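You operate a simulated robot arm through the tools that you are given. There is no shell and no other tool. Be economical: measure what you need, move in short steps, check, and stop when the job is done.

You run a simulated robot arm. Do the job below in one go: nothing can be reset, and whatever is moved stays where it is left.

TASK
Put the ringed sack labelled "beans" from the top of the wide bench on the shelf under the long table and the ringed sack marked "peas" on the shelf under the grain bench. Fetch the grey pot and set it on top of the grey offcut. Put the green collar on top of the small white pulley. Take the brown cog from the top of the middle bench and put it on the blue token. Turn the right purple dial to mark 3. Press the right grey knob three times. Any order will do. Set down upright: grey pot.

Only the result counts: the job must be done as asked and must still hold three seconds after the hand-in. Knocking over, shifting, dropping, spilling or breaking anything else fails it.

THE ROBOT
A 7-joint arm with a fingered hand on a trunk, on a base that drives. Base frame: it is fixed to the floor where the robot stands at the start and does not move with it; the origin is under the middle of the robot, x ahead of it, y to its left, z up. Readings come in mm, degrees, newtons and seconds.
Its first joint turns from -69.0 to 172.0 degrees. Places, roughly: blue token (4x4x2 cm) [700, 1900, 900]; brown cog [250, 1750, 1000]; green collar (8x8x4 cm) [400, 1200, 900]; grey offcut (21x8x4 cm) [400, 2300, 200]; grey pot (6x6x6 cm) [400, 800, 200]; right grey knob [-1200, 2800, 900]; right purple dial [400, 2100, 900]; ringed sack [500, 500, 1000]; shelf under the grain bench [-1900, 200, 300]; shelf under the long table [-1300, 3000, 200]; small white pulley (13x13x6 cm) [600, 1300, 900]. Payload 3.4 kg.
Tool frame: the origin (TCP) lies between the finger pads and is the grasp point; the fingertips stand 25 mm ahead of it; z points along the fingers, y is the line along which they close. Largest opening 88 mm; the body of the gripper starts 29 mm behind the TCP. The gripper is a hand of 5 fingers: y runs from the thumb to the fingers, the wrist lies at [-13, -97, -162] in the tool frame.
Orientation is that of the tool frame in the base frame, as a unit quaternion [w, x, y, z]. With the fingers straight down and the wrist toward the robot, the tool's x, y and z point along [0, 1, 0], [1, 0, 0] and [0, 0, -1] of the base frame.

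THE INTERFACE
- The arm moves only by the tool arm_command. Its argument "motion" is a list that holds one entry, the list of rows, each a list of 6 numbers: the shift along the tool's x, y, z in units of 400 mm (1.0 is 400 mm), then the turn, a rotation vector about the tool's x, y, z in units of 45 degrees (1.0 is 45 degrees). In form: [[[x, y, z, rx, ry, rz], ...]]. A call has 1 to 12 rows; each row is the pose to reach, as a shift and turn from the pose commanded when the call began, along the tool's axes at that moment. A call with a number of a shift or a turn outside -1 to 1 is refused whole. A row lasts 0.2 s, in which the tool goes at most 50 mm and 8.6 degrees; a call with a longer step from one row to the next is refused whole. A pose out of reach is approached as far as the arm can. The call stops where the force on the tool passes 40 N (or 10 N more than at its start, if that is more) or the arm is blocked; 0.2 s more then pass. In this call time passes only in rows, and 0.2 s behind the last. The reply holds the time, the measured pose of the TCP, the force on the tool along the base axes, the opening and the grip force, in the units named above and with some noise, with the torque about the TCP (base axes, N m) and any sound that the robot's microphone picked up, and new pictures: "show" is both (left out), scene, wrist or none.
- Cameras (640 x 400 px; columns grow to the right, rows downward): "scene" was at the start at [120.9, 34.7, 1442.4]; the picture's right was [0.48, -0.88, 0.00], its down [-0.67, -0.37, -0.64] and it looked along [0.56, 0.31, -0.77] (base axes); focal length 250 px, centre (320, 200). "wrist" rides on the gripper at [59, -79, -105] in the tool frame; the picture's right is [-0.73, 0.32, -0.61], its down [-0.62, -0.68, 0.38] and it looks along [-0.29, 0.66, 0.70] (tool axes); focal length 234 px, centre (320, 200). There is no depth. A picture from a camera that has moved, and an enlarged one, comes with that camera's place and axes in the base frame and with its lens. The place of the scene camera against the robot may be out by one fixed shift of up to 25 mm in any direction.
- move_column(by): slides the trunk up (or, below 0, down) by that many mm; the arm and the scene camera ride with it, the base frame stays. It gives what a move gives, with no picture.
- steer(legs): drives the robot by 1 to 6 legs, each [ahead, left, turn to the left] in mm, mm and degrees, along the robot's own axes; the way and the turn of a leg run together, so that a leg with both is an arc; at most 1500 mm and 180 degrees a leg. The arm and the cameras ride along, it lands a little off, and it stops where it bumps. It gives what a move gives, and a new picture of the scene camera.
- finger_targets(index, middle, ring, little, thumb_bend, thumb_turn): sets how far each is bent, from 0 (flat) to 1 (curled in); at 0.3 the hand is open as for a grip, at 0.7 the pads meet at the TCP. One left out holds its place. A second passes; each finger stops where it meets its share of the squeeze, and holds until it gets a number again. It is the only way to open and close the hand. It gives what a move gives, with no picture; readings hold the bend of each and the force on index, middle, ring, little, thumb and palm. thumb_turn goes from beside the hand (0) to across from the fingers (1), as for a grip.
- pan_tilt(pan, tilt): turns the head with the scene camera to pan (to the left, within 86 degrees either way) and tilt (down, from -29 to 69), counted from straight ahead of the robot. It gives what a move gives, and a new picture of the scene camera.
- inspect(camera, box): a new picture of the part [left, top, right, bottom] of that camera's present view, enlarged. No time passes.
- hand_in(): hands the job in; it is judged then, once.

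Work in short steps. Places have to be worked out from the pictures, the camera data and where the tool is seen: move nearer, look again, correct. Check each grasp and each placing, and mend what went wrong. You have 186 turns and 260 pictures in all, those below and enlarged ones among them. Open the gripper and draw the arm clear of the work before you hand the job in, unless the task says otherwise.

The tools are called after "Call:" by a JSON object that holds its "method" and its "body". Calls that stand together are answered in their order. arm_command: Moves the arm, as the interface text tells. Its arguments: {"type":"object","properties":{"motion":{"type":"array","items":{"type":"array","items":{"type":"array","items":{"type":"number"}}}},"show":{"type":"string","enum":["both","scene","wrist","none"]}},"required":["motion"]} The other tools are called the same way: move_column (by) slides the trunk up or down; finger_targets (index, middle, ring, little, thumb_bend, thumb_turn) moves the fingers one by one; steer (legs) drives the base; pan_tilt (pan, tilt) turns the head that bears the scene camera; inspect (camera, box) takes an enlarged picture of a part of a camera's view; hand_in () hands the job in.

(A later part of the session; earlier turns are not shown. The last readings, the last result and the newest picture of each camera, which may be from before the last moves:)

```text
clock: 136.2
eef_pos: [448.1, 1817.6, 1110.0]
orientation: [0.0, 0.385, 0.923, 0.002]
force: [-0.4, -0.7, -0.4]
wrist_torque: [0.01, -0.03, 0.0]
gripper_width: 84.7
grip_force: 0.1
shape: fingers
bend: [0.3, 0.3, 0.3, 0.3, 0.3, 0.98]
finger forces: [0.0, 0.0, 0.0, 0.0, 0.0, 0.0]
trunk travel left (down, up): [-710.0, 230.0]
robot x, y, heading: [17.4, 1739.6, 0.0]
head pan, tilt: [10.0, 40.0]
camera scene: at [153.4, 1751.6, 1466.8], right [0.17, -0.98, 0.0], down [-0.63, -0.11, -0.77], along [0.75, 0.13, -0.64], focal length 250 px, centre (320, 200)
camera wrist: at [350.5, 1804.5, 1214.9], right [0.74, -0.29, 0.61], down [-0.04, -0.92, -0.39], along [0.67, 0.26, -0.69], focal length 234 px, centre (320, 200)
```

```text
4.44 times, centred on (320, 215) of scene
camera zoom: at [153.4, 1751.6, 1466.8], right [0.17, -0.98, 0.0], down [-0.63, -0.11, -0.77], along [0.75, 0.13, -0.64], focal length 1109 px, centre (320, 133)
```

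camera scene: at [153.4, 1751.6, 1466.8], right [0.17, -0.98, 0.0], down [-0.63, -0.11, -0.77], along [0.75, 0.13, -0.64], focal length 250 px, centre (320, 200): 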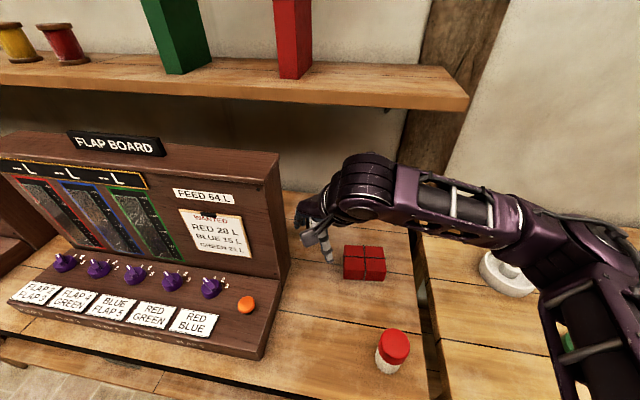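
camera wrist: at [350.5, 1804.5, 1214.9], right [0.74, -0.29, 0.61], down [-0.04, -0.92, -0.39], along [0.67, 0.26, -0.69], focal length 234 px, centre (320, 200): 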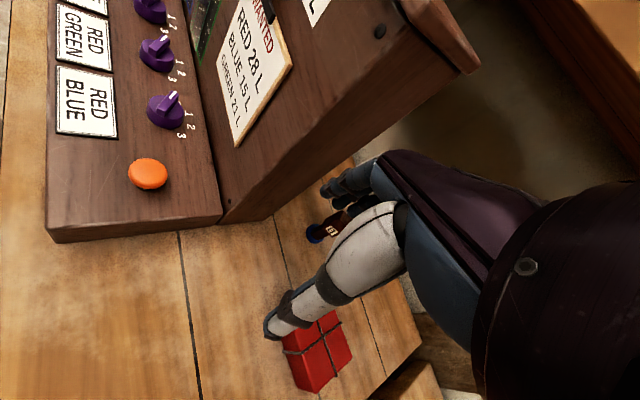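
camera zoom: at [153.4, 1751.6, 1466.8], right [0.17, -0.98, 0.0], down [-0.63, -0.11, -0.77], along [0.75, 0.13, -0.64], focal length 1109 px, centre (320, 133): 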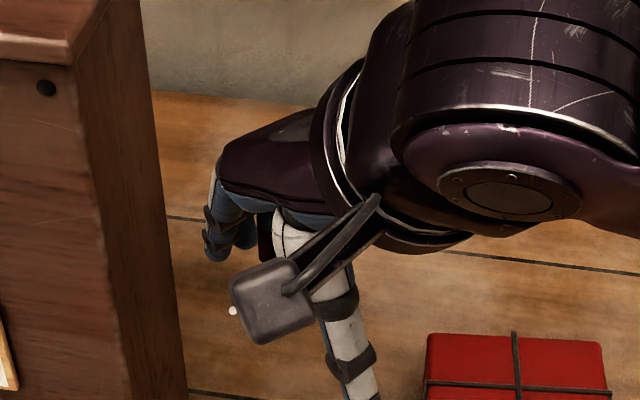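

Cog remains on the token. Now the right purple dial: zoom in.

Call:
{"method": "inspect", "body": {"camera": "wrist", "box": [110, 60, 240, 160]}}

Call:
{"method": "inspect", "body": {"camera": "scene", "box": [150, 250, 270, 340]}}

```text
4.00 times, centred on (175, 110) of wrist
camera zoom: at [350.5, 1804.5, 1214.9], right [0.74, -0.29, 0.61], down [-0.04, -0.92, -0.39], along [0.67, 0.26, -0.69], focal length 937 px, centre (900, 560)
```

zoom: 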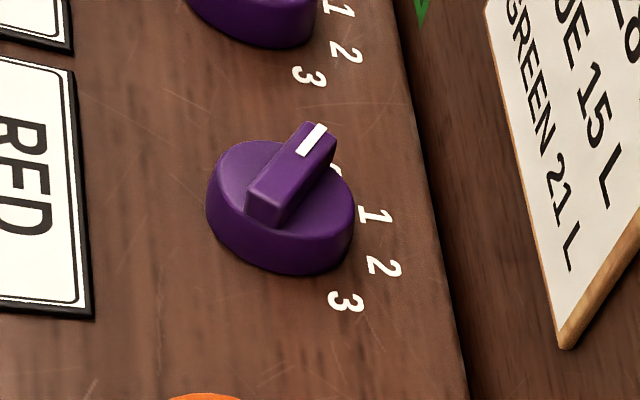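

```text
4.44 times, centred on (210, 295) of scene
camera zoom: at [153.4, 1751.6, 1466.8], right [0.17, -0.98, 0.0], down [-0.63, -0.11, -0.77], along [0.75, 0.13, -0.64], focal length 1109 px, centre (809, -222)
```

zoom: 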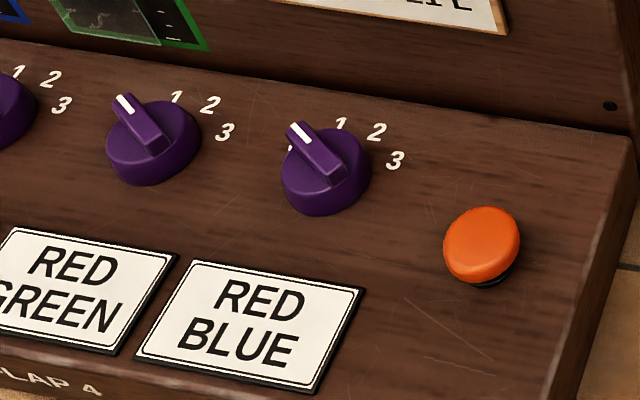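

The right dial points at 0; marks 0–3 run clockwise, centre ≈(414, 2050). Plan: push the pointer ridge round with the thumb tip, hand turned sideways and tilted off the panel. First rotate the hand 45° at a safe spot.

Call:
{"method": "arm_command", "body": {"motion": [[[0.04, -0.02, -0.03, 0, 0, -0.17], [0.08, -0.04, -0.06, 0, 0, -0.34], [0.12, -0.06, -0.08, 0, 0, -0.51], [0.16, -0.08, -0.1, 0, 0, -0.68], [0.196, -0.08, -0.1, 0, 0, -0.85], [0.196, -0.08, -0.1, 0, 0, -1.0]]], "show": "none"}}

Call:
{"method": "finger_targets", "body": {"index": 1, "middle": 1, "ring": 1, "little": 1, "thumb_bend": 0.3}}

Call:
{"method": "arm_command", "body": {"motion": [[[0, 0, 0, 0, -0.18, 0], [0, 0, 0, 0, -0.36, 0], [0, 0, 0, 0, -0.54, 0]]], "show": "both"}}

```text
clock: 137.6
eef_pos: [369.1, 1849.5, 1149.0]
orientation: [0.002, 0.001, 1.0, 0.002]
force: [0.3, 0.2, 1.0]
wrist_torque: [-0.01, 0.02, -0.02]
gripper_width: 84.4
grip_force: 0.0
shape: fingers
bend: [0.3, 0.3, 0.3, 0.3, 0.3, 0.98]
finger forces: [0.0, 0.0, 0.1, 0.0, 0.1, 0.1]
trunk travel left (down, up): [-710.0, 230.0]
robot x, y, heading: [17.2, 1738.1, -0.2]
head pan, tilt: [10.0, 40.0]
```

```text
clock: 138.6
eef_pos: [369.0, 1849.2, 1150.0]
orientation: [0.002, 0.001, 1.0, 0.002]
force: [0.0, 0.2, -0.3]
wrist_torque: [-0.02, 0.01, -0.03]
gripper_width: 52.6
grip_force: 0.0
shape: fingers
bend: [1.0, 1.0, 1.0, 1.0, 0.3, 0.98]
finger forces: [0.1, 0.0, 0.0, 0.0, 0.0, 0.0]
trunk travel left (down, up): [-710.0, 230.0]
robot x, y, heading: [19.1, 1739.8, -0.1]
head pan, tilt: [10.0, 40.0]
```

```text
clock: 139.4
eef_pos: [369.9, 1850.4, 1149.1]
orientation: [0.214, 0.001, 0.977, 0.002]
force: [-0.3, -0.3, 0.8]
wrist_torque: [-0.01, 0.02, 0.01]
gripper_width: 52.8
grip_force: 0.1
shape: fingers
bend: [1.0, 1.0, 1.0, 1.0, 0.3, 0.98]
finger forces: [0.0, 0.1, 0.0, 0.0, 0.1, 0.0]
trunk travel left (down, up): [-710.0, 230.0]
robot x, y, heading: [17.3, 1736.7, -0.1]
head pan, tilt: [10.0, 40.0]
camera scene: at [153.5, 1752.0, 1466.8], right [0.17, -0.98, 0.0], down [-0.63, -0.11, -0.77], along [0.75, 0.13, -0.64], focal length 250 px, centre (320, 200)
camera wrist: at [271.8, 1772.1, 1220.6], right [0.41, 0.32, 0.86], down [0.72, -0.68, -0.09], along [0.56, 0.66, -0.51], focal length 234 px, centre (320, 200)
```

scene: 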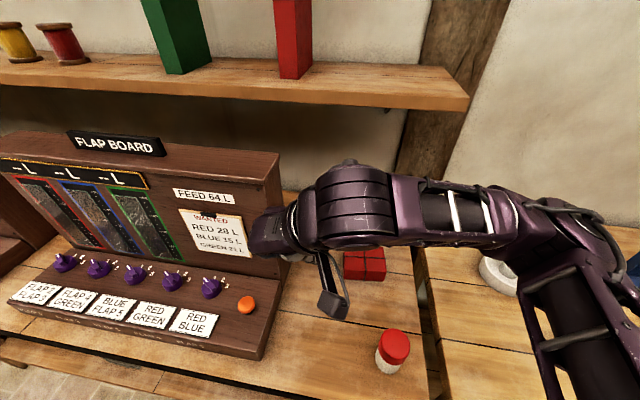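
wrist: 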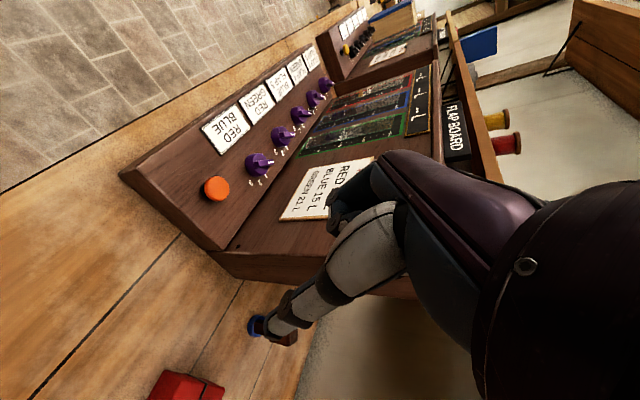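

Dial now visible at ≈(407, 2046). I zoom to triangulate the pointer tip and heights.

Call:
{"method": "inspect", "body": {"camera": "wrist", "box": [200, 110, 330, 210]}}

```text
4.00 times, centred on (265, 160) of wrist
camera zoom: at [271.8, 1772.1, 1220.6], right [0.41, 0.32, 0.86], down [0.72, -0.68, -0.09], along [0.56, 0.66, -0.51], focal length 937 px, centre (540, 360)
```

zoom: 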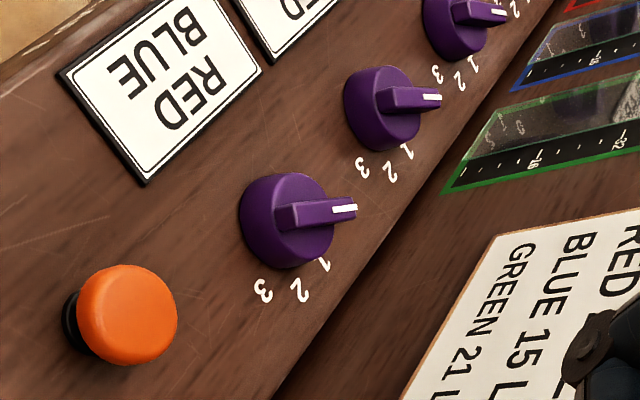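

Triangulated: dial centre ≈(407, 2039), ridge top z≈952, pointer at ~57°. I bring the thumb tip to hover on the counter-clockwise side of the pointer.

Call:
{"method": "arm_command", "body": {"motion": [[[0, 0.11, 0, 0, 0, 0], [0, 0.22, 0, 0, 0, 0], [0, 0.33, 0, 0, 0, 0], [0, 0.44, 0, 0, 0, 0], [0, 0.55, 0, 0, 0, 0], [0, 0.66, 0, 0, 0, 0], [0.04, 0.66, 0.11, 0, 0, 0], [0.07, 0.66, 0.22, 0, 0, 0], [0.105, 0.66, 0.32, 0, 0, 0]]], "show": "wrist"}}

Call:
{"method": "inspect", "body": {"camera": "wrist", "box": [190, 230, 340, 370]}}

Call:
{"method": "pan_tilt", "body": {"pan": 40, "tilt": 45}}

```text
clock: 141.4
eef_pos: [382.6, 2082.9, 1051.9]
orientation: [0.214, 0.002, 0.977, 0.002]
force: [0.1, 0.2, -0.2]
wrist_torque: [-0.01, 0.01, -0.08]
gripper_width: 53.0
grip_force: 0.0
shape: fingers
bend: [1.0, 1.0, 1.0, 1.0, 0.3, 0.97]
finger forces: [0.1, 0.0, 0.1, 0.1, 0.0, 0.0]
out of reach, approached as far as the arm can: row 6, 7, 8, 9
trunk travel left (down, up): [-710.0, 230.0]
robot x, y, heading: [19.9, 1738.7, -0.2]
head pan, tilt: [10.0, 40.0]
camera wrist: at [286.0, 2003.9, 1123.0], right [0.41, 0.32, 0.86], down [0.73, -0.68, -0.09], along [0.55, 0.66, -0.51], focal length 234 px, centre (320, 200)
```

wrist: 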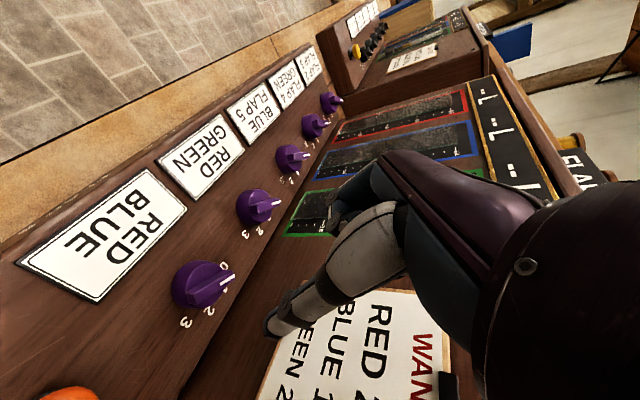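

```text
2.86 times, centred on (265, 300) of wrist
camera zoom: at [286.0, 2003.9, 1123.0], right [0.41, 0.32, 0.86], down [0.73, -0.68, -0.09], along [0.55, 0.66, -0.51], focal length 669 px, centre (477, -86)
```

zoom: 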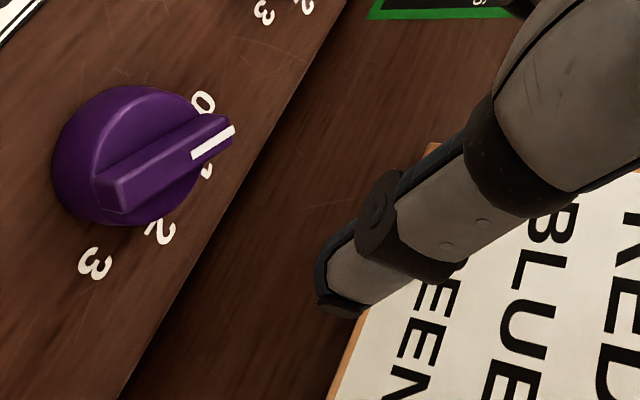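

```text
clock: 142.4
eef_pos: [382.6, 2083.8, 1052.8]
orientation: [0.214, 0.002, 0.977, 0.003]
force: [0.0, 0.5, -0.3]
wrist_torque: [0.03, 0.01, 0.0]
gripper_width: 52.7
grip_force: 0.0
shape: fingers
bend: [1.0, 1.0, 1.0, 1.0, 0.3, 0.97]
finger forces: [0.0, 0.0, 0.0, 0.0, 0.1, 0.0]
trunk travel left (down, up): [-710.0, 230.0]
robot x, y, heading: [16.6, 1738.8, 0.1]
head pan, tilt: [40.0, 45.0]
camera scene: at [132.7, 1789.5, 1459.6], right [0.64, -0.77, 0.0], down [-0.54, -0.45, -0.71], along [0.54, 0.45, -0.71], focal length 250 px, centre (320, 200)
```

scene: 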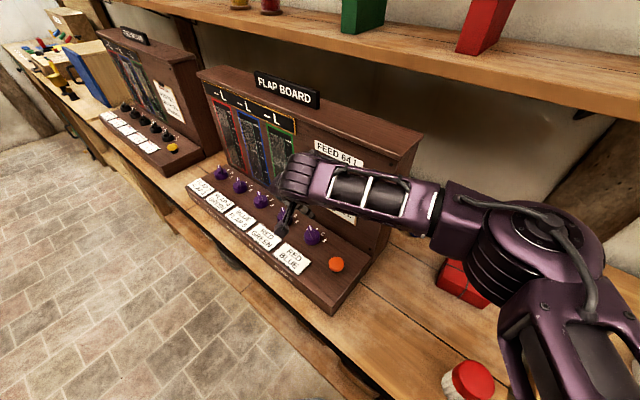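

Three rays now agree: pointer tip (423, 2074, 939), dial centre ≈(412, 2053). The arm was at its reach limit, so I drive left 100 mm.

Call:
{"method": "steer", "body": {"legs": [[0, 100, 0]]}}

Call:
{"method": "arm_command", "body": {"motion": [[[0, 0, 0, 0, 0, 0]]], "show": "wrist"}}

```text
clock: 143.5
eef_pos: [384.2, 2180.3, 1053.0]
orientation: [0.213, 0.003, 0.977, 0.002]
force: [0.2, 0.3, 0.3]
wrist_torque: [0.02, 0.0, 0.0]
gripper_width: 52.9
grip_force: 0.1
shape: fingers
bend: [1.0, 1.0, 1.0, 1.0, 0.3, 0.97]
finger forces: [0.0, 0.1, 0.0, 0.0, 0.0, 0.0]
trunk travel left (down, up): [-710.0, 230.0]
robot x, y, heading: [20.3, 1835.5, -0.4]
head pan, tilt: [40.0, 45.0]
camera scene: at [133.0, 1888.1, 1459.5], right [0.64, -0.77, 0.0], down [-0.54, -0.45, -0.71], along [0.54, 0.45, -0.71], focal length 250 px, centre (320, 200)
```

scene: 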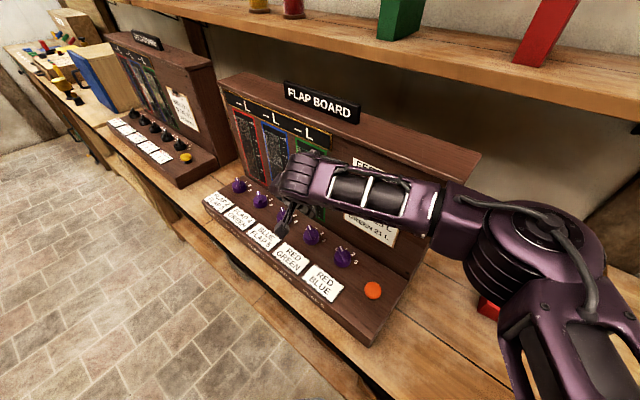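

```text
clock: 143.9
eef_pos: [383.6, 2179.6, 1052.2]
orientation: [0.214, 0.003, 0.977, 0.002]
force: [-1.2, -0.7, -1.4]
wrist_torque: [0.0, -0.01, 0.03]
gripper_width: 52.8
grip_force: 0.0
shape: fingers
bend: [1.0, 1.0, 1.0, 1.0, 0.3, 0.97]
finger forces: [0.0, 0.0, 0.1, 0.0, 0.0, 0.0]
trunk travel left (down, up): [-710.0, 230.0]
robot x, y, heading: [16.8, 1838.0, -0.2]
head pan, tilt: [40.0, 45.0]
camera wrist: at [287.1, 2101.2, 1123.5], right [0.41, 0.32, 0.86], down [0.72, -0.68, -0.09], along [0.56, 0.66, -0.51], focal length 234 px, centre (320, 200)
```

wrist: 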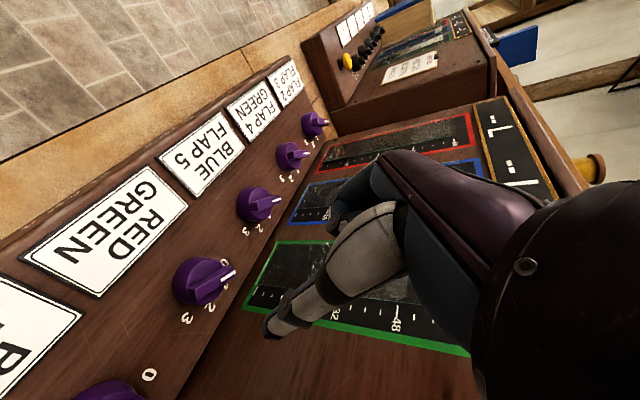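

I move to the hover point beside the pointer and check in the wrist view.

Call:
{"method": "arm_command", "body": {"motion": [[[0.01, -0.06, 0.05, 0, 0, 0], [0.025, -0.125, 0.1, 0, 0, 0], [0.039, -0.125, 0.133, 0, 0, 0]]], "show": "wrist"}}

Call:
{"method": "inspect", "body": {"camera": "wrist", "box": [190, 250, 340, 390]}}

Call:
{"method": "inspect", "body": {"camera": "scene", "box": [260, 190, 380, 300]}}

```text
clock: 144.7
eef_pos: [393.0, 2131.7, 995.5]
orientation: [0.214, 0.004, 0.977, 0.001]
force: [0.2, 0.5, -0.7]
wrist_torque: [-0.03, 0.02, -0.01]
gripper_width: 52.6
grip_force: 0.1
shape: fingers
bend: [1.0, 1.0, 1.0, 1.0, 0.3, 0.97]
finger forces: [0.1, 0.0, 0.0, 0.0, 0.0, 0.0]
trunk travel left (down, up): [-710.0, 230.0]
robot x, y, heading: [15.3, 1835.5, -0.5]
head pan, tilt: [40.0, 45.0]
camera wrist: at [296.0, 2053.0, 1067.0], right [0.41, 0.32, 0.86], down [0.72, -0.68, -0.09], along [0.56, 0.66, -0.51], focal length 234 px, centre (320, 200)
```

wrist: 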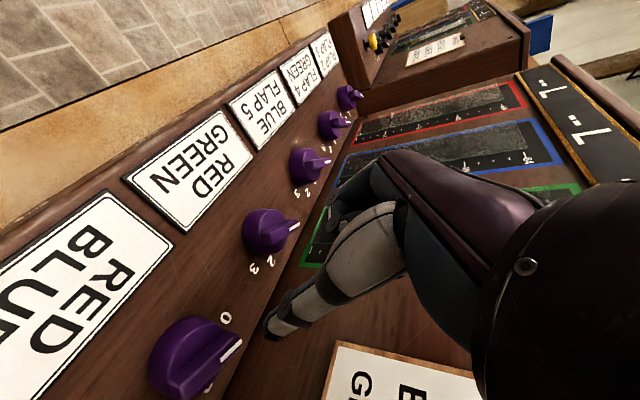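

```text
2.86 times, centred on (265, 320) of wrist
camera zoom: at [296.0, 2053.0, 1067.0], right [0.41, 0.32, 0.86], down [0.72, -0.68, -0.09], along [0.56, 0.66, -0.51], focal length 669 px, centre (477, -143)
```

zoom: 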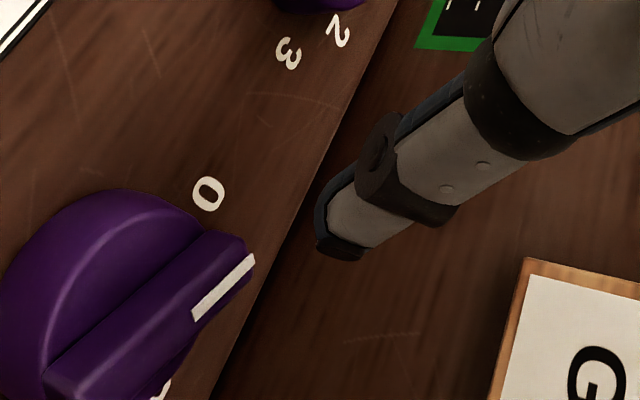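

```text
3.64 times, centred on (320, 245) of scene
camera zoom: at [132.9, 1888.5, 1459.5], right [0.64, -0.77, 0.0], down [-0.54, -0.45, -0.71], along [0.54, 0.45, -0.71], focal length 907 px, centre (320, 36)
```

zoom: 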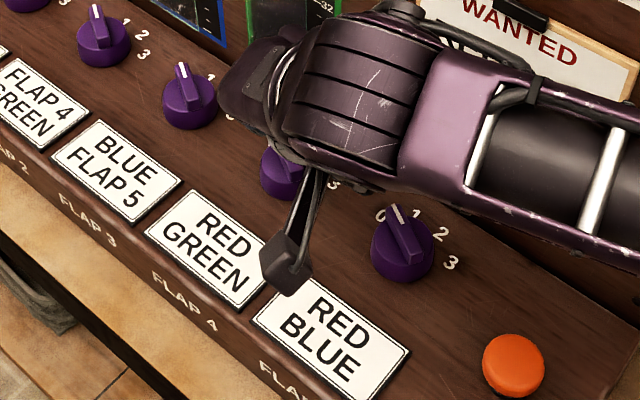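

Geometry checks out. I lower the thumb tip beside the pointer ridge to z≈930.

Call:
{"method": "arm_command", "body": {"motion": [[[0.015, 0, 0.034, 0, 0, 0], [0.03, 0, 0.067, 0, 0, 0], [0.046, 0, 0.1, 0, 0, 0]]], "show": "none"}}

Call:
{"method": "inspect", "body": {"camera": "wrist", "box": [160, 240, 340, 400]}}

Call:
{"method": "inspect", "body": {"camera": "scene", "box": [290, 210, 380, 290]}}

```text
clock: 145.5
eef_pos: [391.6, 2130.2, 952.9]
orientation: [0.213, 0.003, 0.977, 0.001]
force: [-0.9, 0.1, 0.1]
wrist_torque: [-0.01, -0.03, 0.0]
gripper_width: 52.9
grip_force: 0.2
shape: fingers
bend: [1.0, 1.0, 1.0, 1.0, 0.3, 0.97]
finger forces: [0.0, 0.0, 0.1, 0.0, 0.0, 0.0]
trunk travel left (down, up): [-710.0, 230.0]
robot x, y, heading: [19.3, 1838.6, 0.0]
head pan, tilt: [40.0, 45.0]
```

```text
2.50 times, centred on (250, 320) of wrist
camera zoom: at [294.6, 2051.2, 1023.7], right [0.41, 0.32, 0.86], down [0.72, -0.68, -0.09], along [0.56, 0.66, -0.51], focal length 585 px, centre (495, -100)
```

zoom: 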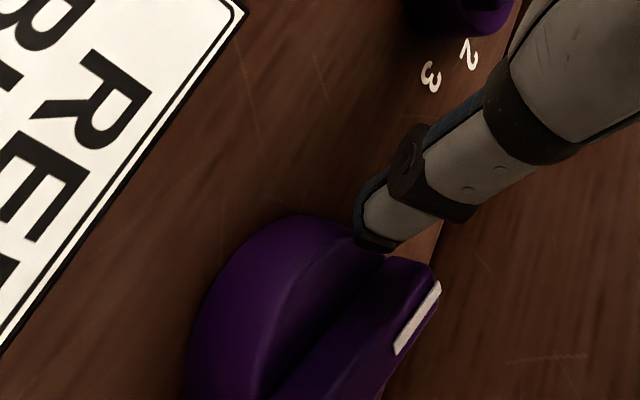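

```text
5.00 times, centred on (335, 250) of scene
camera zoom: at [133.0, 1887.9, 1459.6], right [0.64, -0.77, 0.0], down [-0.54, -0.45, -0.71], along [0.54, 0.45, -0.71], focal length 1247 px, centre (245, -50)
```

zoom: 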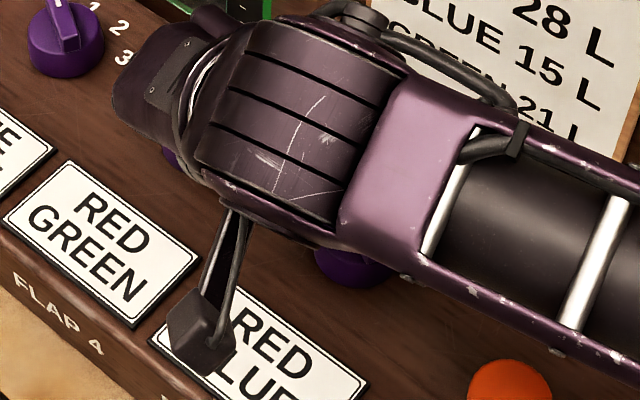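

Thumb sits just on the counter-clockwise side of the ridge, no contact. I sweep the first part of the arc.

Call:
{"method": "arm_command", "body": {"motion": [[[-0.0164, -0.0083, 0.0062, 0, 0, 0], [-0.0335, -0.0115, 0.0127, 0, 0, 0], [-0.0488, -0.0208, 0.0183, 0, 0, 0]]], "show": "none"}}

Call:
{"method": "inspect", "body": {"camera": "wrist", "box": [160, 240, 340, 400]}}

```text
clock: 146.3
eef_pos: [413.9, 2120.1, 953.8]
orientation: [0.212, 0.003, 0.977, 0.002]
force: [-0.1, 1.5, 0.4]
wrist_torque: [0.01, 0.01, -0.02]
gripper_width: 52.1
grip_force: 0.4
shape: fingers
bend: [1.0, 1.0, 1.0, 1.0, 0.31, 0.97]
finger forces: [0.0, 0.1, 0.0, 0.0, 1.4, 0.1]
trunk travel left (down, up): [-710.0, 230.0]
robot x, y, heading: [15.1, 1842.1, -0.3]
head pan, tilt: [40.0, 45.0]
```

```text
2.50 times, centred on (250, 320) of wrist
camera zoom: at [315.8, 2042.2, 1025.2], right [0.41, 0.32, 0.86], down [0.72, -0.68, -0.09], along [0.56, 0.66, -0.51], focal length 585 px, centre (495, -100)
```

zoom: 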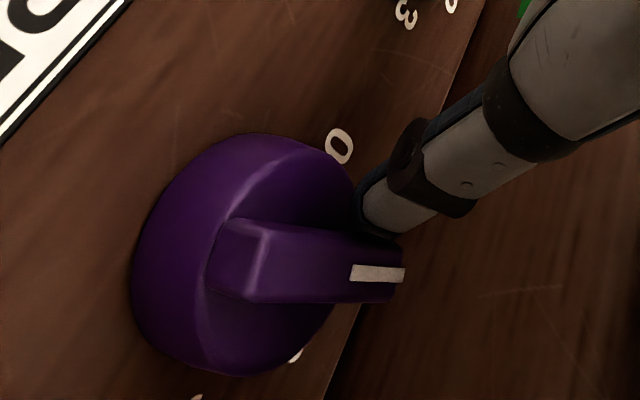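

The dial turns smoothly. Continue along the arc to near the end and check.

Call:
{"method": "arm_command", "body": {"motion": [[[-0.0112, -0.0142, 0.0038, 0, 0, 0], [-0.017, -0.0317, 0.0065, 0, 0, 0], [-0.017, -0.046, 0.0065, 0, 0, 0]]], "show": "none"}}

Call:
{"method": "inspect", "body": {"camera": "wrist", "box": [160, 200, 340, 360]}}

```text
clock: 147.1
eef_pos: [421.4, 2103.7, 955.8]
orientation: [0.212, 0.003, 0.977, 0.002]
force: [0.6, 0.3, 0.7]
wrist_torque: [0.01, -0.01, 0.02]
gripper_width: 52.2
grip_force: 0.5
shape: fingers
bend: [1.0, 1.0, 1.0, 1.0, 0.31, 0.98]
finger forces: [0.1, 0.1, 0.1, 0.1, 1.3, 0.0]
trunk travel left (down, up): [-710.0, 230.0]
robot x, y, heading: [19.5, 1834.9, -0.2]
head pan, tilt: [40.0, 45.0]
```

```text
2.50 times, centred on (250, 280) of wrist
camera zoom: at [323.5, 2024.6, 1026.8], right [0.41, 0.32, 0.86], down [0.72, -0.68, -0.09], along [0.56, 0.66, -0.51], focal length 585 px, centre (495, 0)
```

zoom: 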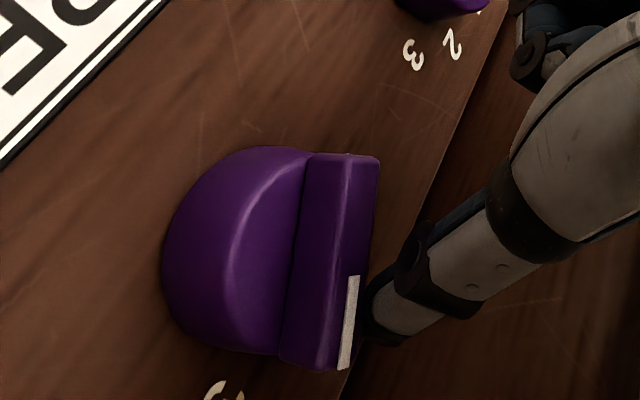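

Pointer is at ≈-52°; mark 3 is at ≈-62°. A small further push.

Call:
{"method": "arm_command", "body": {"motion": [[[0.002, -0.01, -0.001, 0, 0, 0]]], "show": "none"}}

Call:
{"method": "inspect", "body": {"camera": "wrist", "box": [160, 220, 340, 380]}}

```text
clock: 147.5
eef_pos: [420.3, 2099.3, 955.6]
orientation: [0.213, 0.002, 0.977, 0.002]
force: [2.2, 2.7, 1.1]
wrist_torque: [-0.02, -0.04, 0.09]
gripper_width: 51.6
grip_force: 1.3
shape: fingers
bend: [1.0, 1.0, 1.0, 1.0, 0.33, 0.99]
finger forces: [0.0, 0.0, 0.1, 0.1, 3.3, 0.0]
trunk travel left (down, up): [-710.0, 230.0]
robot x, y, heading: [14.8, 1835.5, -0.2]
head pan, tilt: [40.0, 45.0]
```

```text
2.50 times, centred on (250, 300) of wrist
camera zoom: at [322.2, 2021.3, 1026.0], right [0.41, 0.32, 0.86], down [0.72, -0.68, -0.09], along [0.56, 0.66, -0.51], focal length 585 px, centre (495, -50)
```

zoom: 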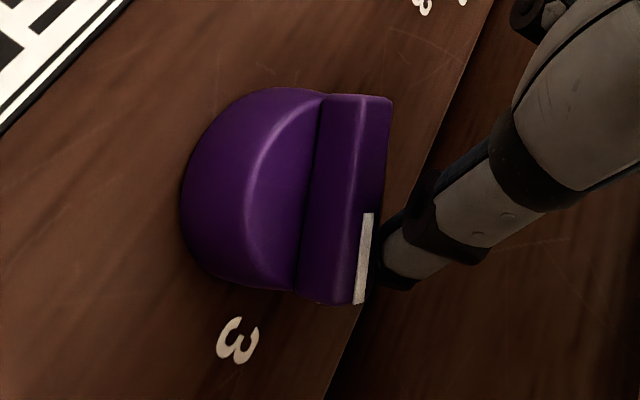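

Resistance rose, likely the end stop at 3. I back off, lift, and look from above.

Call:
{"method": "arm_command", "body": {"motion": [[[0, 0.02, 0, 0, 0, 0], [-0.02, 0.04, -0.05, 0, 0, 0], [-0.05, 0.05, -0.13, 0, 0, 0], [-0.09, 0.05, -0.23, 0, 0, 0], [-0.1, -0.05, -0.26, 0, 0, 0], [-0.06, -0.15, -0.28, 0, 0, 0], [-0.02, -0.25, -0.3, 0, 0, 0]]], "show": "both"}}

Call:
{"method": "pan_tilt", "body": {"pan": 20, "tilt": 50}}

Call:
{"method": "inspect", "body": {"camera": "scene", "box": [200, 160, 360, 280]}}

```text
clock: 149.1
eef_pos: [374.6, 1999.5, 1067.2]
orientation: [0.212, 0.004, 0.977, 0.002]
force: [0.5, 0.3, 0.0]
wrist_torque: [0.03, 0.01, 0.01]
gripper_width: 52.7
grip_force: 0.1
shape: fingers
bend: [1.0, 1.0, 1.0, 1.0, 0.3, 0.98]
finger forces: [0.1, 0.1, 0.0, 0.1, 0.0, 0.1]
trunk travel left (down, up): [-710.0, 230.0]
robot x, y, heading: [14.1, 1838.0, -0.4]
head pan, tilt: [40.0, 45.0]
camera scene: at [132.5, 1885.7, 1459.6], right [0.64, -0.77, 0.0], down [-0.54, -0.45, -0.71], along [0.54, 0.45, -0.71], focal length 250 px, centre (320, 200)
camera wrist: at [278.5, 1920.9, 1136.6], right [0.41, 0.32, 0.86], down [0.72, -0.68, -0.09], along [0.56, 0.66, -0.51], focal length 234 px, centre (320, 200)
```

scene: 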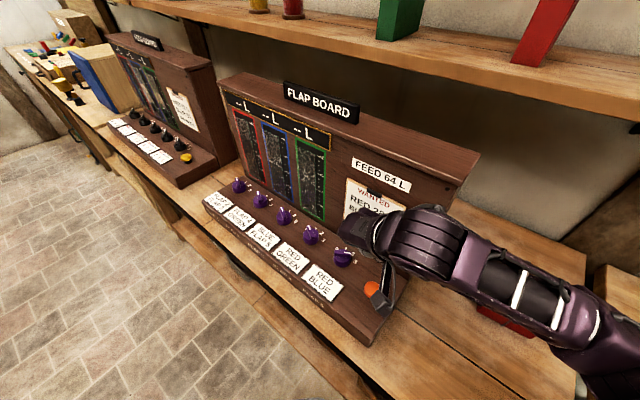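
wrist: 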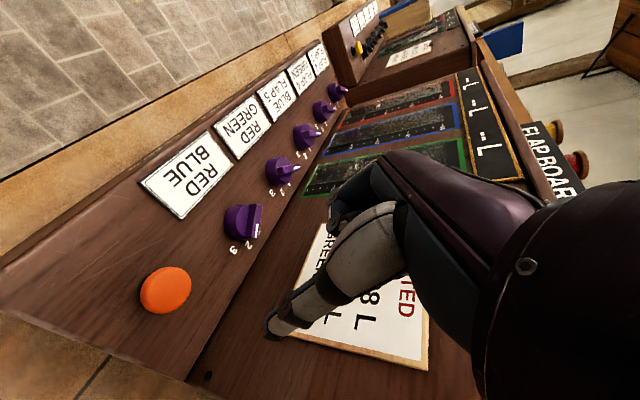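

```text
clock: 150.0
eef_pos: [375.8, 2001.5, 1065.5]
orientation: [0.212, 0.003, 0.977, 0.002]
force: [-0.3, 0.7, 0.5]
wrist_torque: [-0.01, 0.02, 0.0]
gripper_width: 52.4
grip_force: 0.1
shape: fingers
bend: [1.0, 1.0, 1.0, 1.0, 0.3, 0.98]
finger forces: [0.0, 0.0, 0.0, 0.1, 0.0, 0.1]
trunk travel left (down, up): [-710.0, 230.0]
robot x, y, heading: [20.9, 1836.3, -0.1]
head pan, tilt: [20.0, 50.0]
camera scene: at [142.9, 1861.9, 1452.6], right [0.34, -0.94, 0.0], down [-0.72, -0.26, -0.64], along [0.6, 0.22, -0.77], focal length 250 px, centre (320, 200)
```

scene: 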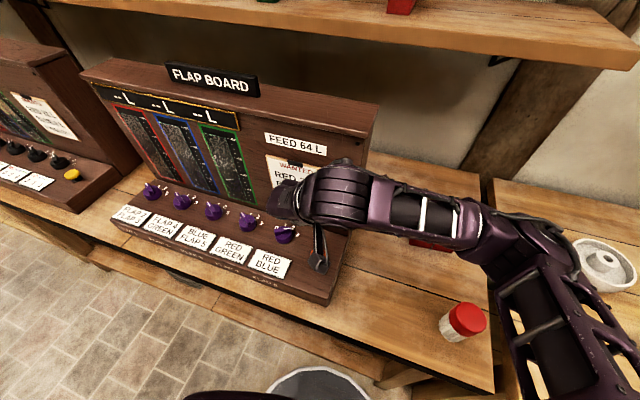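

```text
3.33 times, centred on (280, 220) of scene
camera zoom: at [142.9, 1861.9, 1452.6], right [0.34, -0.94, 0.0], down [-0.72, -0.26, -0.64], along [0.6, 0.22, -0.77], focal length 832 px, centre (453, 133)
```

zoom: 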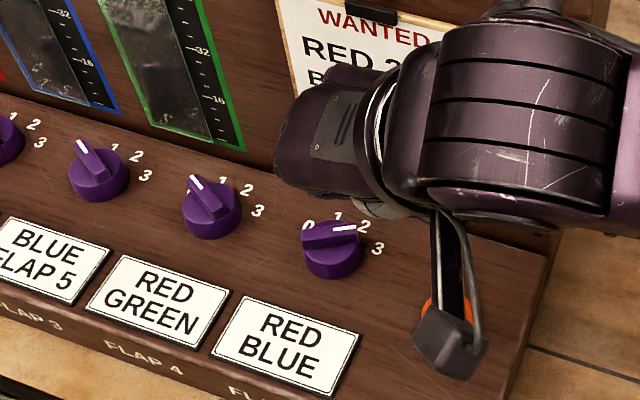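

The pointer is at -57°, mirror-symmetric to the neighbours' 0 position (+58°) — so it's on mark 3. Now I back off, go to the collar area (y≈1200) and restore the hand orientation.

Call:
{"method": "steer", "body": {"legs": [[-250, 0, 0], [0, -620, 0]]}}

Call:
{"method": "arm_command", "body": {"motion": [[[0, 0, 0, 0, 0.18, 0], [0, 0, 0, 0, 0.36, 0], [0, 0, 0, 0, 0.54, 0]]], "show": "none"}}

Call:
{"method": "arm_command", "body": {"motion": [[[0, 0, 0, 0, 0, 0.18], [0, 0, 0, 0, 0, 0.36], [0, 0, 0, 0, 0, 0.54], [0, 0, 0, 0, 0, 0.72], [0, 0, 0, 0, 0, 0.9], [0, 0, 0, 0, 0, 1.0]]], "show": "none"}}

Call:
{"method": "arm_command", "body": {"motion": [[[0, 0, 0, 0, 0, 0.18], [0, 0, 0, 0, 0, 0.36], [0, 0, 0, 0, 0, 0.54], [0, 0, 0, 0, 0, 0.72], [0, 0, 0, 0, 0, 0.9], [0, 0, 0, 0, 0, 1.0]]], "show": "wrist"}}

Call:
{"method": "finger_targets", "body": {"index": 0.3, "middle": 0.3, "ring": 0.3, "little": 0.3, "thumb_bend": 0.3}}

```text
clock: 154.9
eef_pos: [114.1, 1389.6, 1066.1]
orientation: [0.213, -0.001, 0.977, 0.003]
force: [0.3, 1.8, -0.2]
wrist_torque: [-0.02, 0.05, 0.01]
gripper_width: 52.9
grip_force: 0.1
shape: fingers
bend: [1.0, 1.0, 1.0, 1.0, 0.3, 0.98]
finger forces: [0.0, 0.0, 0.1, 0.0, 0.1, 0.0]
trunk travel left (down, up): [-710.0, 230.0]
robot x, y, heading: [-244.8, 1227.2, 0.3]
head pan, tilt: [20.0, 50.0]
camera scene: at [-118.0, 1248.3, 1452.6], right [0.35, -0.94, 0.0], down [-0.72, -0.27, -0.64], along [0.6, 0.22, -0.77], focal length 250 px, centre (320, 200)
```

scene: 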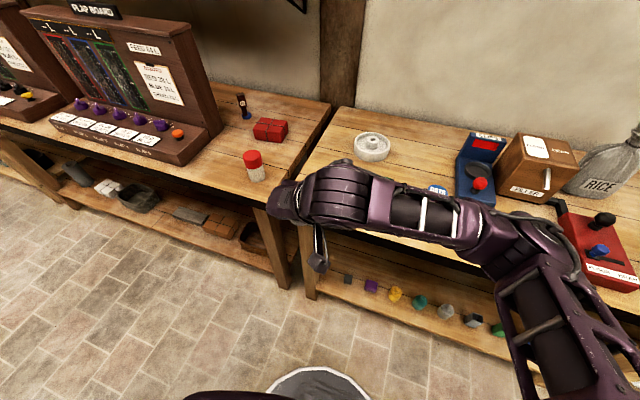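

```text
clock: 155.7
eef_pos: [114.7, 1390.6, 1065.7]
orientation: [0.0, -0.002, 1.0, 0.002]
force: [-0.7, -0.6, -0.2]
wrist_torque: [0.01, 0.01, 0.01]
gripper_width: 52.8
grip_force: 0.0
shape: fingers
bend: [1.0, 1.0, 1.0, 1.0, 0.3, 0.98]
finger forces: [0.0, 0.0, 0.0, 0.0, 0.0, 0.0]
trunk travel left (down, up): [-710.0, 230.0]
robot x, y, heading: [-245.8, 1223.3, 0.3]
head pan, tilt: [20.0, 50.0]
```

```text
clock: 157.1
eef_pos: [113.3, 1390.3, 1064.8]
orientation: [0.002, 0.382, 0.924, 0.004]
force: [0.2, 0.2, -0.1]
wrist_torque: [0.01, 0.01, 0.0]
gripper_width: 52.7
grip_force: 0.0
shape: fingers
bend: [1.0, 1.0, 1.0, 1.0, 0.3, 0.98]
finger forces: [0.0, 0.1, 0.0, 0.0, 0.1, 0.1]
trunk travel left (down, up): [-710.0, 230.0]
robot x, y, heading: [-243.4, 1225.3, 0.2]
head pan, tilt: [20.0, 50.0]
```

```text
clock: 158.5
eef_pos: [114.6, 1390.1, 1065.5]
orientation: [-0.001, 0.707, 0.708, 0.003]
force: [0.3, -0.2, 0.1]
wrist_torque: [0.01, 0.04, -0.01]
gripper_width: 52.7
grip_force: 0.1
shape: fingers
bend: [1.0, 1.0, 1.0, 1.0, 0.3, 0.98]
finger forces: [0.0, 0.1, 0.1, 0.0, 0.0, 0.0]
trunk travel left (down, up): [-710.0, 230.0]
robot x, y, heading: [-237.9, 1229.1, 0.3]
head pan, tilt: [20.0, 50.0]
camera wrist: at [35.0, 1449.1, 1170.7], right [0.32, -0.73, 0.6], down [-0.68, -0.62, -0.39], along [0.66, -0.29, -0.69], focal length 234 px, centre (320, 200)
```

wrist: 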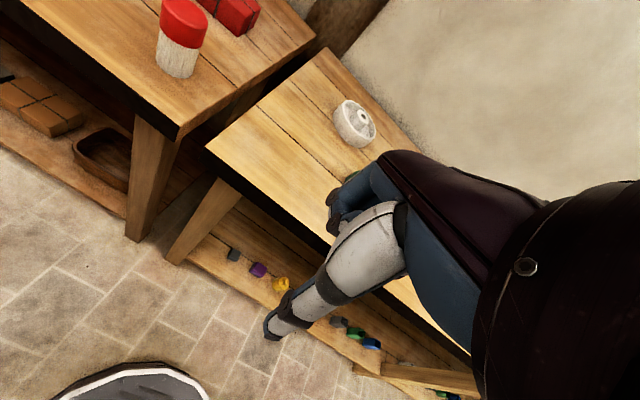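

```text
clock: 159.5
eef_pos: [114.7, 1390.3, 1065.3]
orientation: [0.0, 0.706, 0.708, 0.004]
force: [0.5, 0.5, 0.8]
wrist_torque: [-0.02, 0.01, 0.01]
gripper_width: 84.8
grip_force: 0.0
shape: fingers
bend: [0.3, 0.3, 0.3, 0.3, 0.3, 0.98]
finger forces: [0.1, 0.0, 0.0, 0.0, 0.0, 0.0]
trunk travel left (down, up): [-710.0, 230.0]
robot x, y, heading: [-244.6, 1222.0, 0.3]
head pan, tilt: [20.0, 50.0]
```

The light-grey item at (446,310) matches y≈800. I zoom in there and on the bench top area.

Call:
{"method": "inspect", "body": {"camera": "scene", "box": [320, 250, 520, 360]}}

Call:
{"method": "pan_tilt", "body": {"pan": -5, "tilt": 40}}

```text
3.20 times, centred on (420, 305) of scene
camera zoom: at [-118.0, 1248.6, 1452.6], right [0.35, -0.94, 0.0], down [-0.72, -0.27, -0.64], along [0.6, 0.22, -0.77], focal length 798 px, centre (0, -136)
```

zoom: 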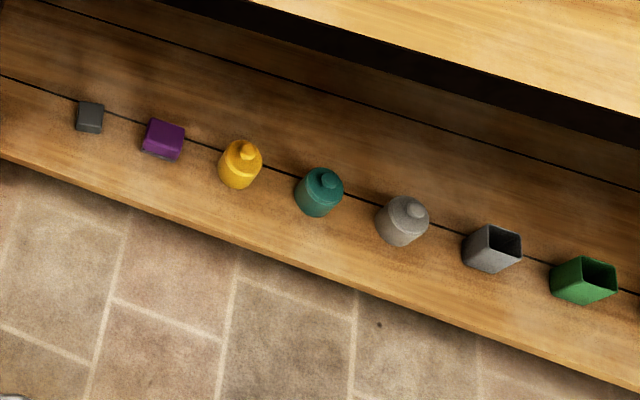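

```text
clock: 160.4
eef_pos: [115.8, 1390.6, 1065.5]
orientation: [0.001, 0.706, 0.708, 0.004]
force: [-0.1, -0.3, 0.2]
wrist_torque: [0.0, 0.04, 0.05]
gripper_width: 84.5
grip_force: 0.1
shape: fingers
bend: [0.3, 0.3, 0.3, 0.3, 0.3, 0.98]
finger forces: [0.0, 0.1, 0.0, 0.1, 0.1, 0.0]
trunk travel left (down, up): [-710.0, 230.0]
robot x, y, heading: [-242.2, 1221.5, 0.3]
head pan, tilt: [-5.0, 40.0]
camera scene: at [-105.5, 1215.0, 1466.8], right [-0.08, -1.0, 0.0], down [-0.64, 0.05, -0.77], along [0.76, -0.06, -0.64], focal length 250 px, centre (320, 200)
```

scene: 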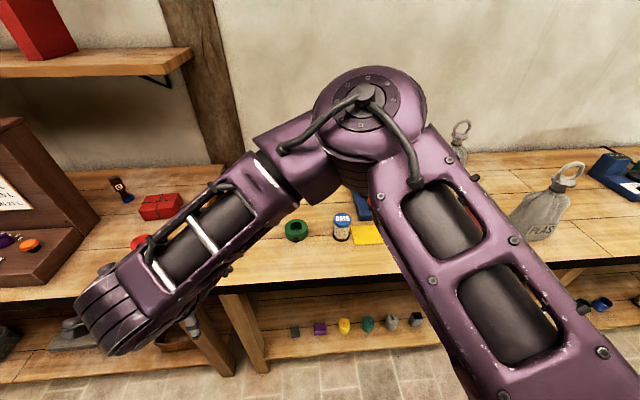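

The grey lidded pot (y≈810) is the target for later. First the collar ≈(449, 1249) and pulley ≈(612, 1329): I drive ahead 230 mm and look with the wrist camera.

Call:
{"method": "steer", "body": {"legs": [[230, 0, 0]]}}

Call:
{"method": "arm_command", "body": {"motion": [[[-0.05, 0, -0.05, 0, 0, 0], [-0.15, 0, -0.08, 0, 0, 0], [-0.25, 0, -0.08, 0, 0, 0]]], "show": "both"}}

```text
clock: 162.1
eef_pos: [340.8, 1395.3, 1065.1]
orientation: [0.0, 0.703, 0.712, 0.004]
force: [0.8, 0.3, -0.5]
wrist_torque: [0.02, 0.02, 0.0]
gripper_width: 84.4
grip_force: 0.1
shape: fingers
bend: [0.3, 0.3, 0.3, 0.3, 0.3, 0.98]
finger forces: [0.0, 0.1, 0.0, 0.0, 0.1, 0.0]
trunk travel left (down, up): [-710.0, 230.0]
robot x, y, heading: [-15.4, 1224.9, 0.7]
head pan, tilt: [-5.0, 40.0]
camera scene: at [122.0, 1218.0, 1466.8], right [-0.07, -1.0, 0.0], down [-0.64, 0.05, -0.77], along [0.76, -0.06, -0.64], focal length 250 px, centre (320, 200)
```

scene: 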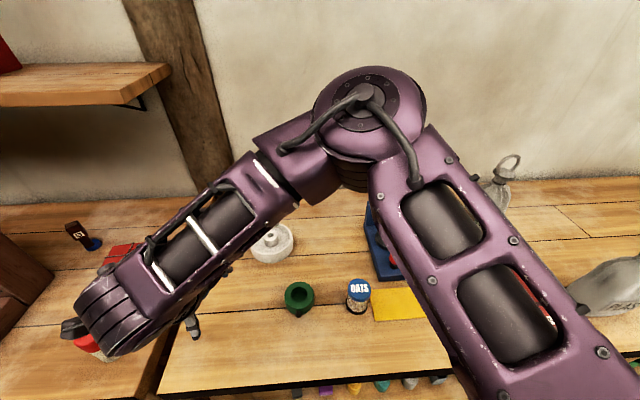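

```text
clock: 162.9
eef_pos: [339.7, 1294.3, 1096.3]
orientation: [-0.001, 0.703, 0.711, 0.005]
force: [0.6, -1.2, 0.1]
wrist_torque: [0.02, 0.0, 0.01]
gripper_width: 84.5
grip_force: 0.1
shape: fingers
bend: [0.3, 0.3, 0.3, 0.3, 0.3, 0.98]
finger forces: [0.0, 0.1, 0.0, 0.1, 0.0, 0.0]
trunk travel left (down, up): [-710.0, 230.0]
robot x, y, heading: [-17.1, 1226.0, 0.7]
head pan, tilt: [-5.0, 40.0]
camera scene: at [121.7, 1215.7, 1466.8], right [-0.07, -1.0, 0.0], down [-0.64, 0.05, -0.77], along [0.76, -0.06, -0.64], focal length 250 px, centre (320, 200)
camera wrist: at [259.9, 1350.7, 1201.8], right [0.33, -0.73, 0.6], down [-0.67, -0.63, -0.39], along [0.66, -0.28, -0.69], focal length 234 px, centre (320, 200)
```

scene: 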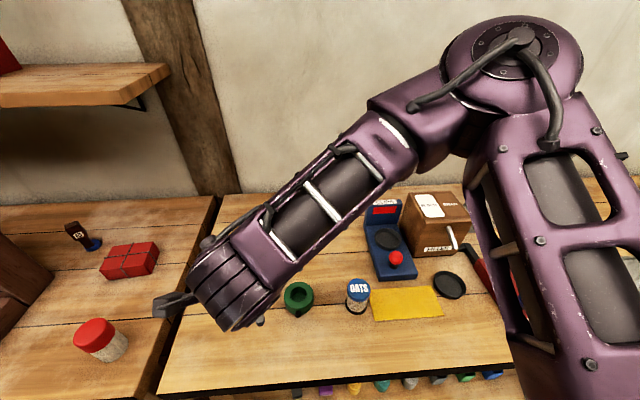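
wrist: 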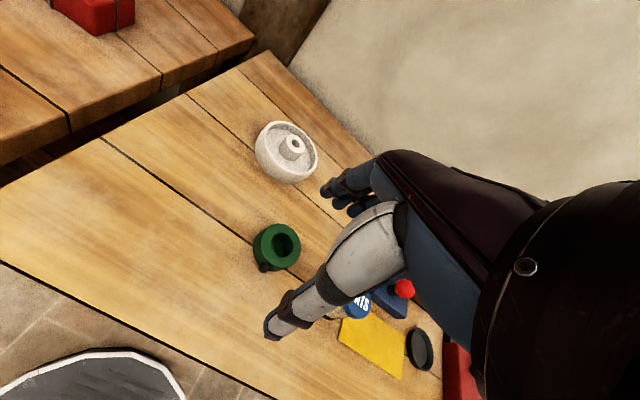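

Both visible. Zoom for details.

Call:
{"method": "inspect", "body": {"camera": "wrist", "box": [220, 100, 350, 290]}}

Call:
{"method": "inspect", "body": {"camera": "scene", "box": [250, 260, 380, 340]}}

```text
2.11 times, centred on (285, 195) of wrist
camera zoom: at [259.9, 1350.7, 1201.8], right [0.33, -0.73, 0.6], down [-0.67, -0.63, -0.39], along [0.66, -0.28, -0.69], focal length 493 px, centre (394, 210)
```

zoom: 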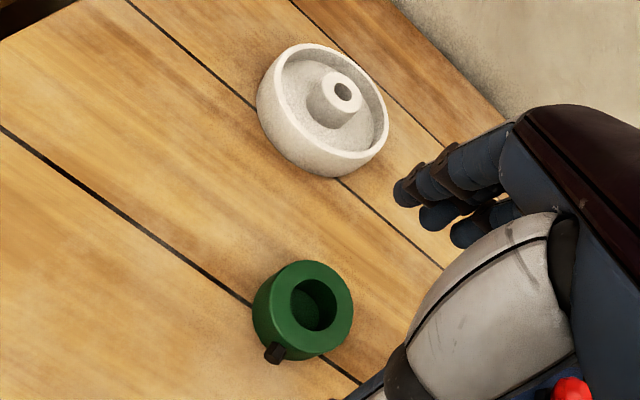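

```text
4.92 times, centred on (315, 300) of scene
camera zoom: at [121.7, 1215.7, 1466.8], right [-0.07, -1.0, 0.0], down [-0.64, 0.05, -0.77], along [0.76, -0.06, -0.64], focal length 1228 px, centre (345, -292)
```

zoom: 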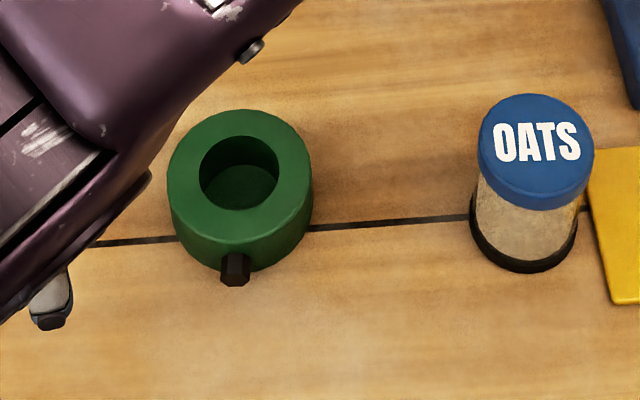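

Collar: ~72 mm outside, ~35 mm bore, set-screw facing -x; pulley has a ~31 mm hub in a recess. I'll grip the outside with the hand turned 45° (avoiding the screw) and drop it over the hub. Move above it.

Call:
{"method": "arm_command", "body": {"motion": [[[-0.02, 0.04, 0.03, 0, 0, -0.17], [-0.04, 0.08, 0.06, 0, 0, -0.34], [-0.06, 0.12, 0.09, 0, 0, -0.51], [-0.08, 0.16, 0.12, 0, 0, -0.68], [-0.1, 0.2, 0.15, 0, 0, -0.85], [-0.118, 0.231, 0.18, 0, 0, -1.0]]], "show": "wrist"}}

Call:
{"method": "inspect", "body": {"camera": "wrist", "box": [180, 170, 380, 350]}}

```text
clock: 164.3
eef_pos: [434.6, 1249.1, 1025.8]
orientation: [0.0, 0.377, 0.926, 0.003]
force: [0.3, -0.5, 0.5]
wrist_torque: [-0.01, 0.0, 0.0]
gripper_width: 84.4
grip_force: 0.0
shape: fingers
bend: [0.3, 0.3, 0.3, 0.3, 0.3, 0.98]
finger forces: [0.0, 0.0, 0.0, 0.0, 0.0, 0.0]
trunk travel left (down, up): [-710.0, 230.0]
robot x, y, heading: [-13.3, 1223.8, 0.8]
head pan, tilt: [-5.0, 40.0]
camera wrist: at [336.8, 1234.0, 1129.9], right [0.74, -0.28, 0.61], down [-0.03, -0.92, -0.39], along [0.67, 0.27, -0.69], focal length 234 px, centre (320, 200)
```

wrist: 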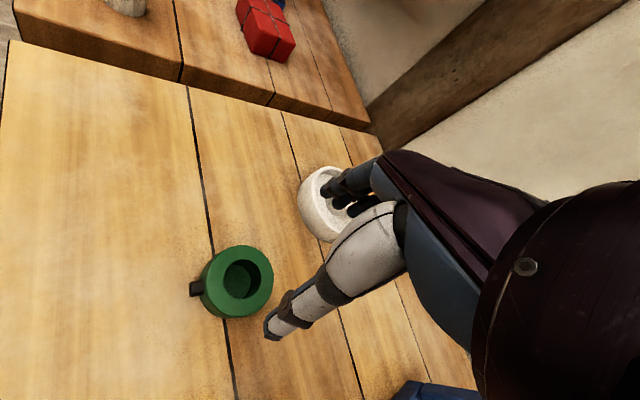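

```text
2.22 times, centred on (280, 260) of wrist
camera zoom: at [336.8, 1234.0, 1129.9], right [0.74, -0.28, 0.61], down [-0.03, -0.92, -0.39], along [0.67, 0.27, -0.69], focal length 520 px, centre (409, 67)
```

zoom: 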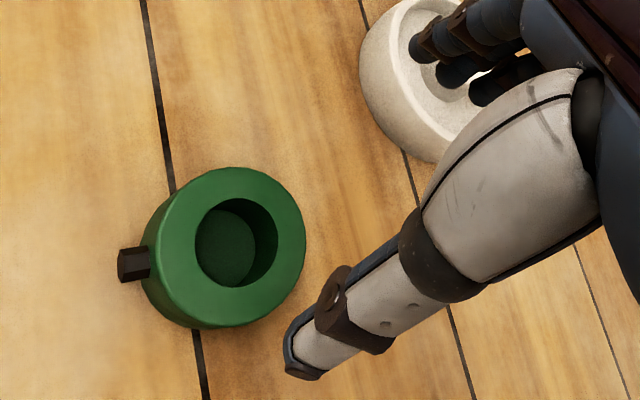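

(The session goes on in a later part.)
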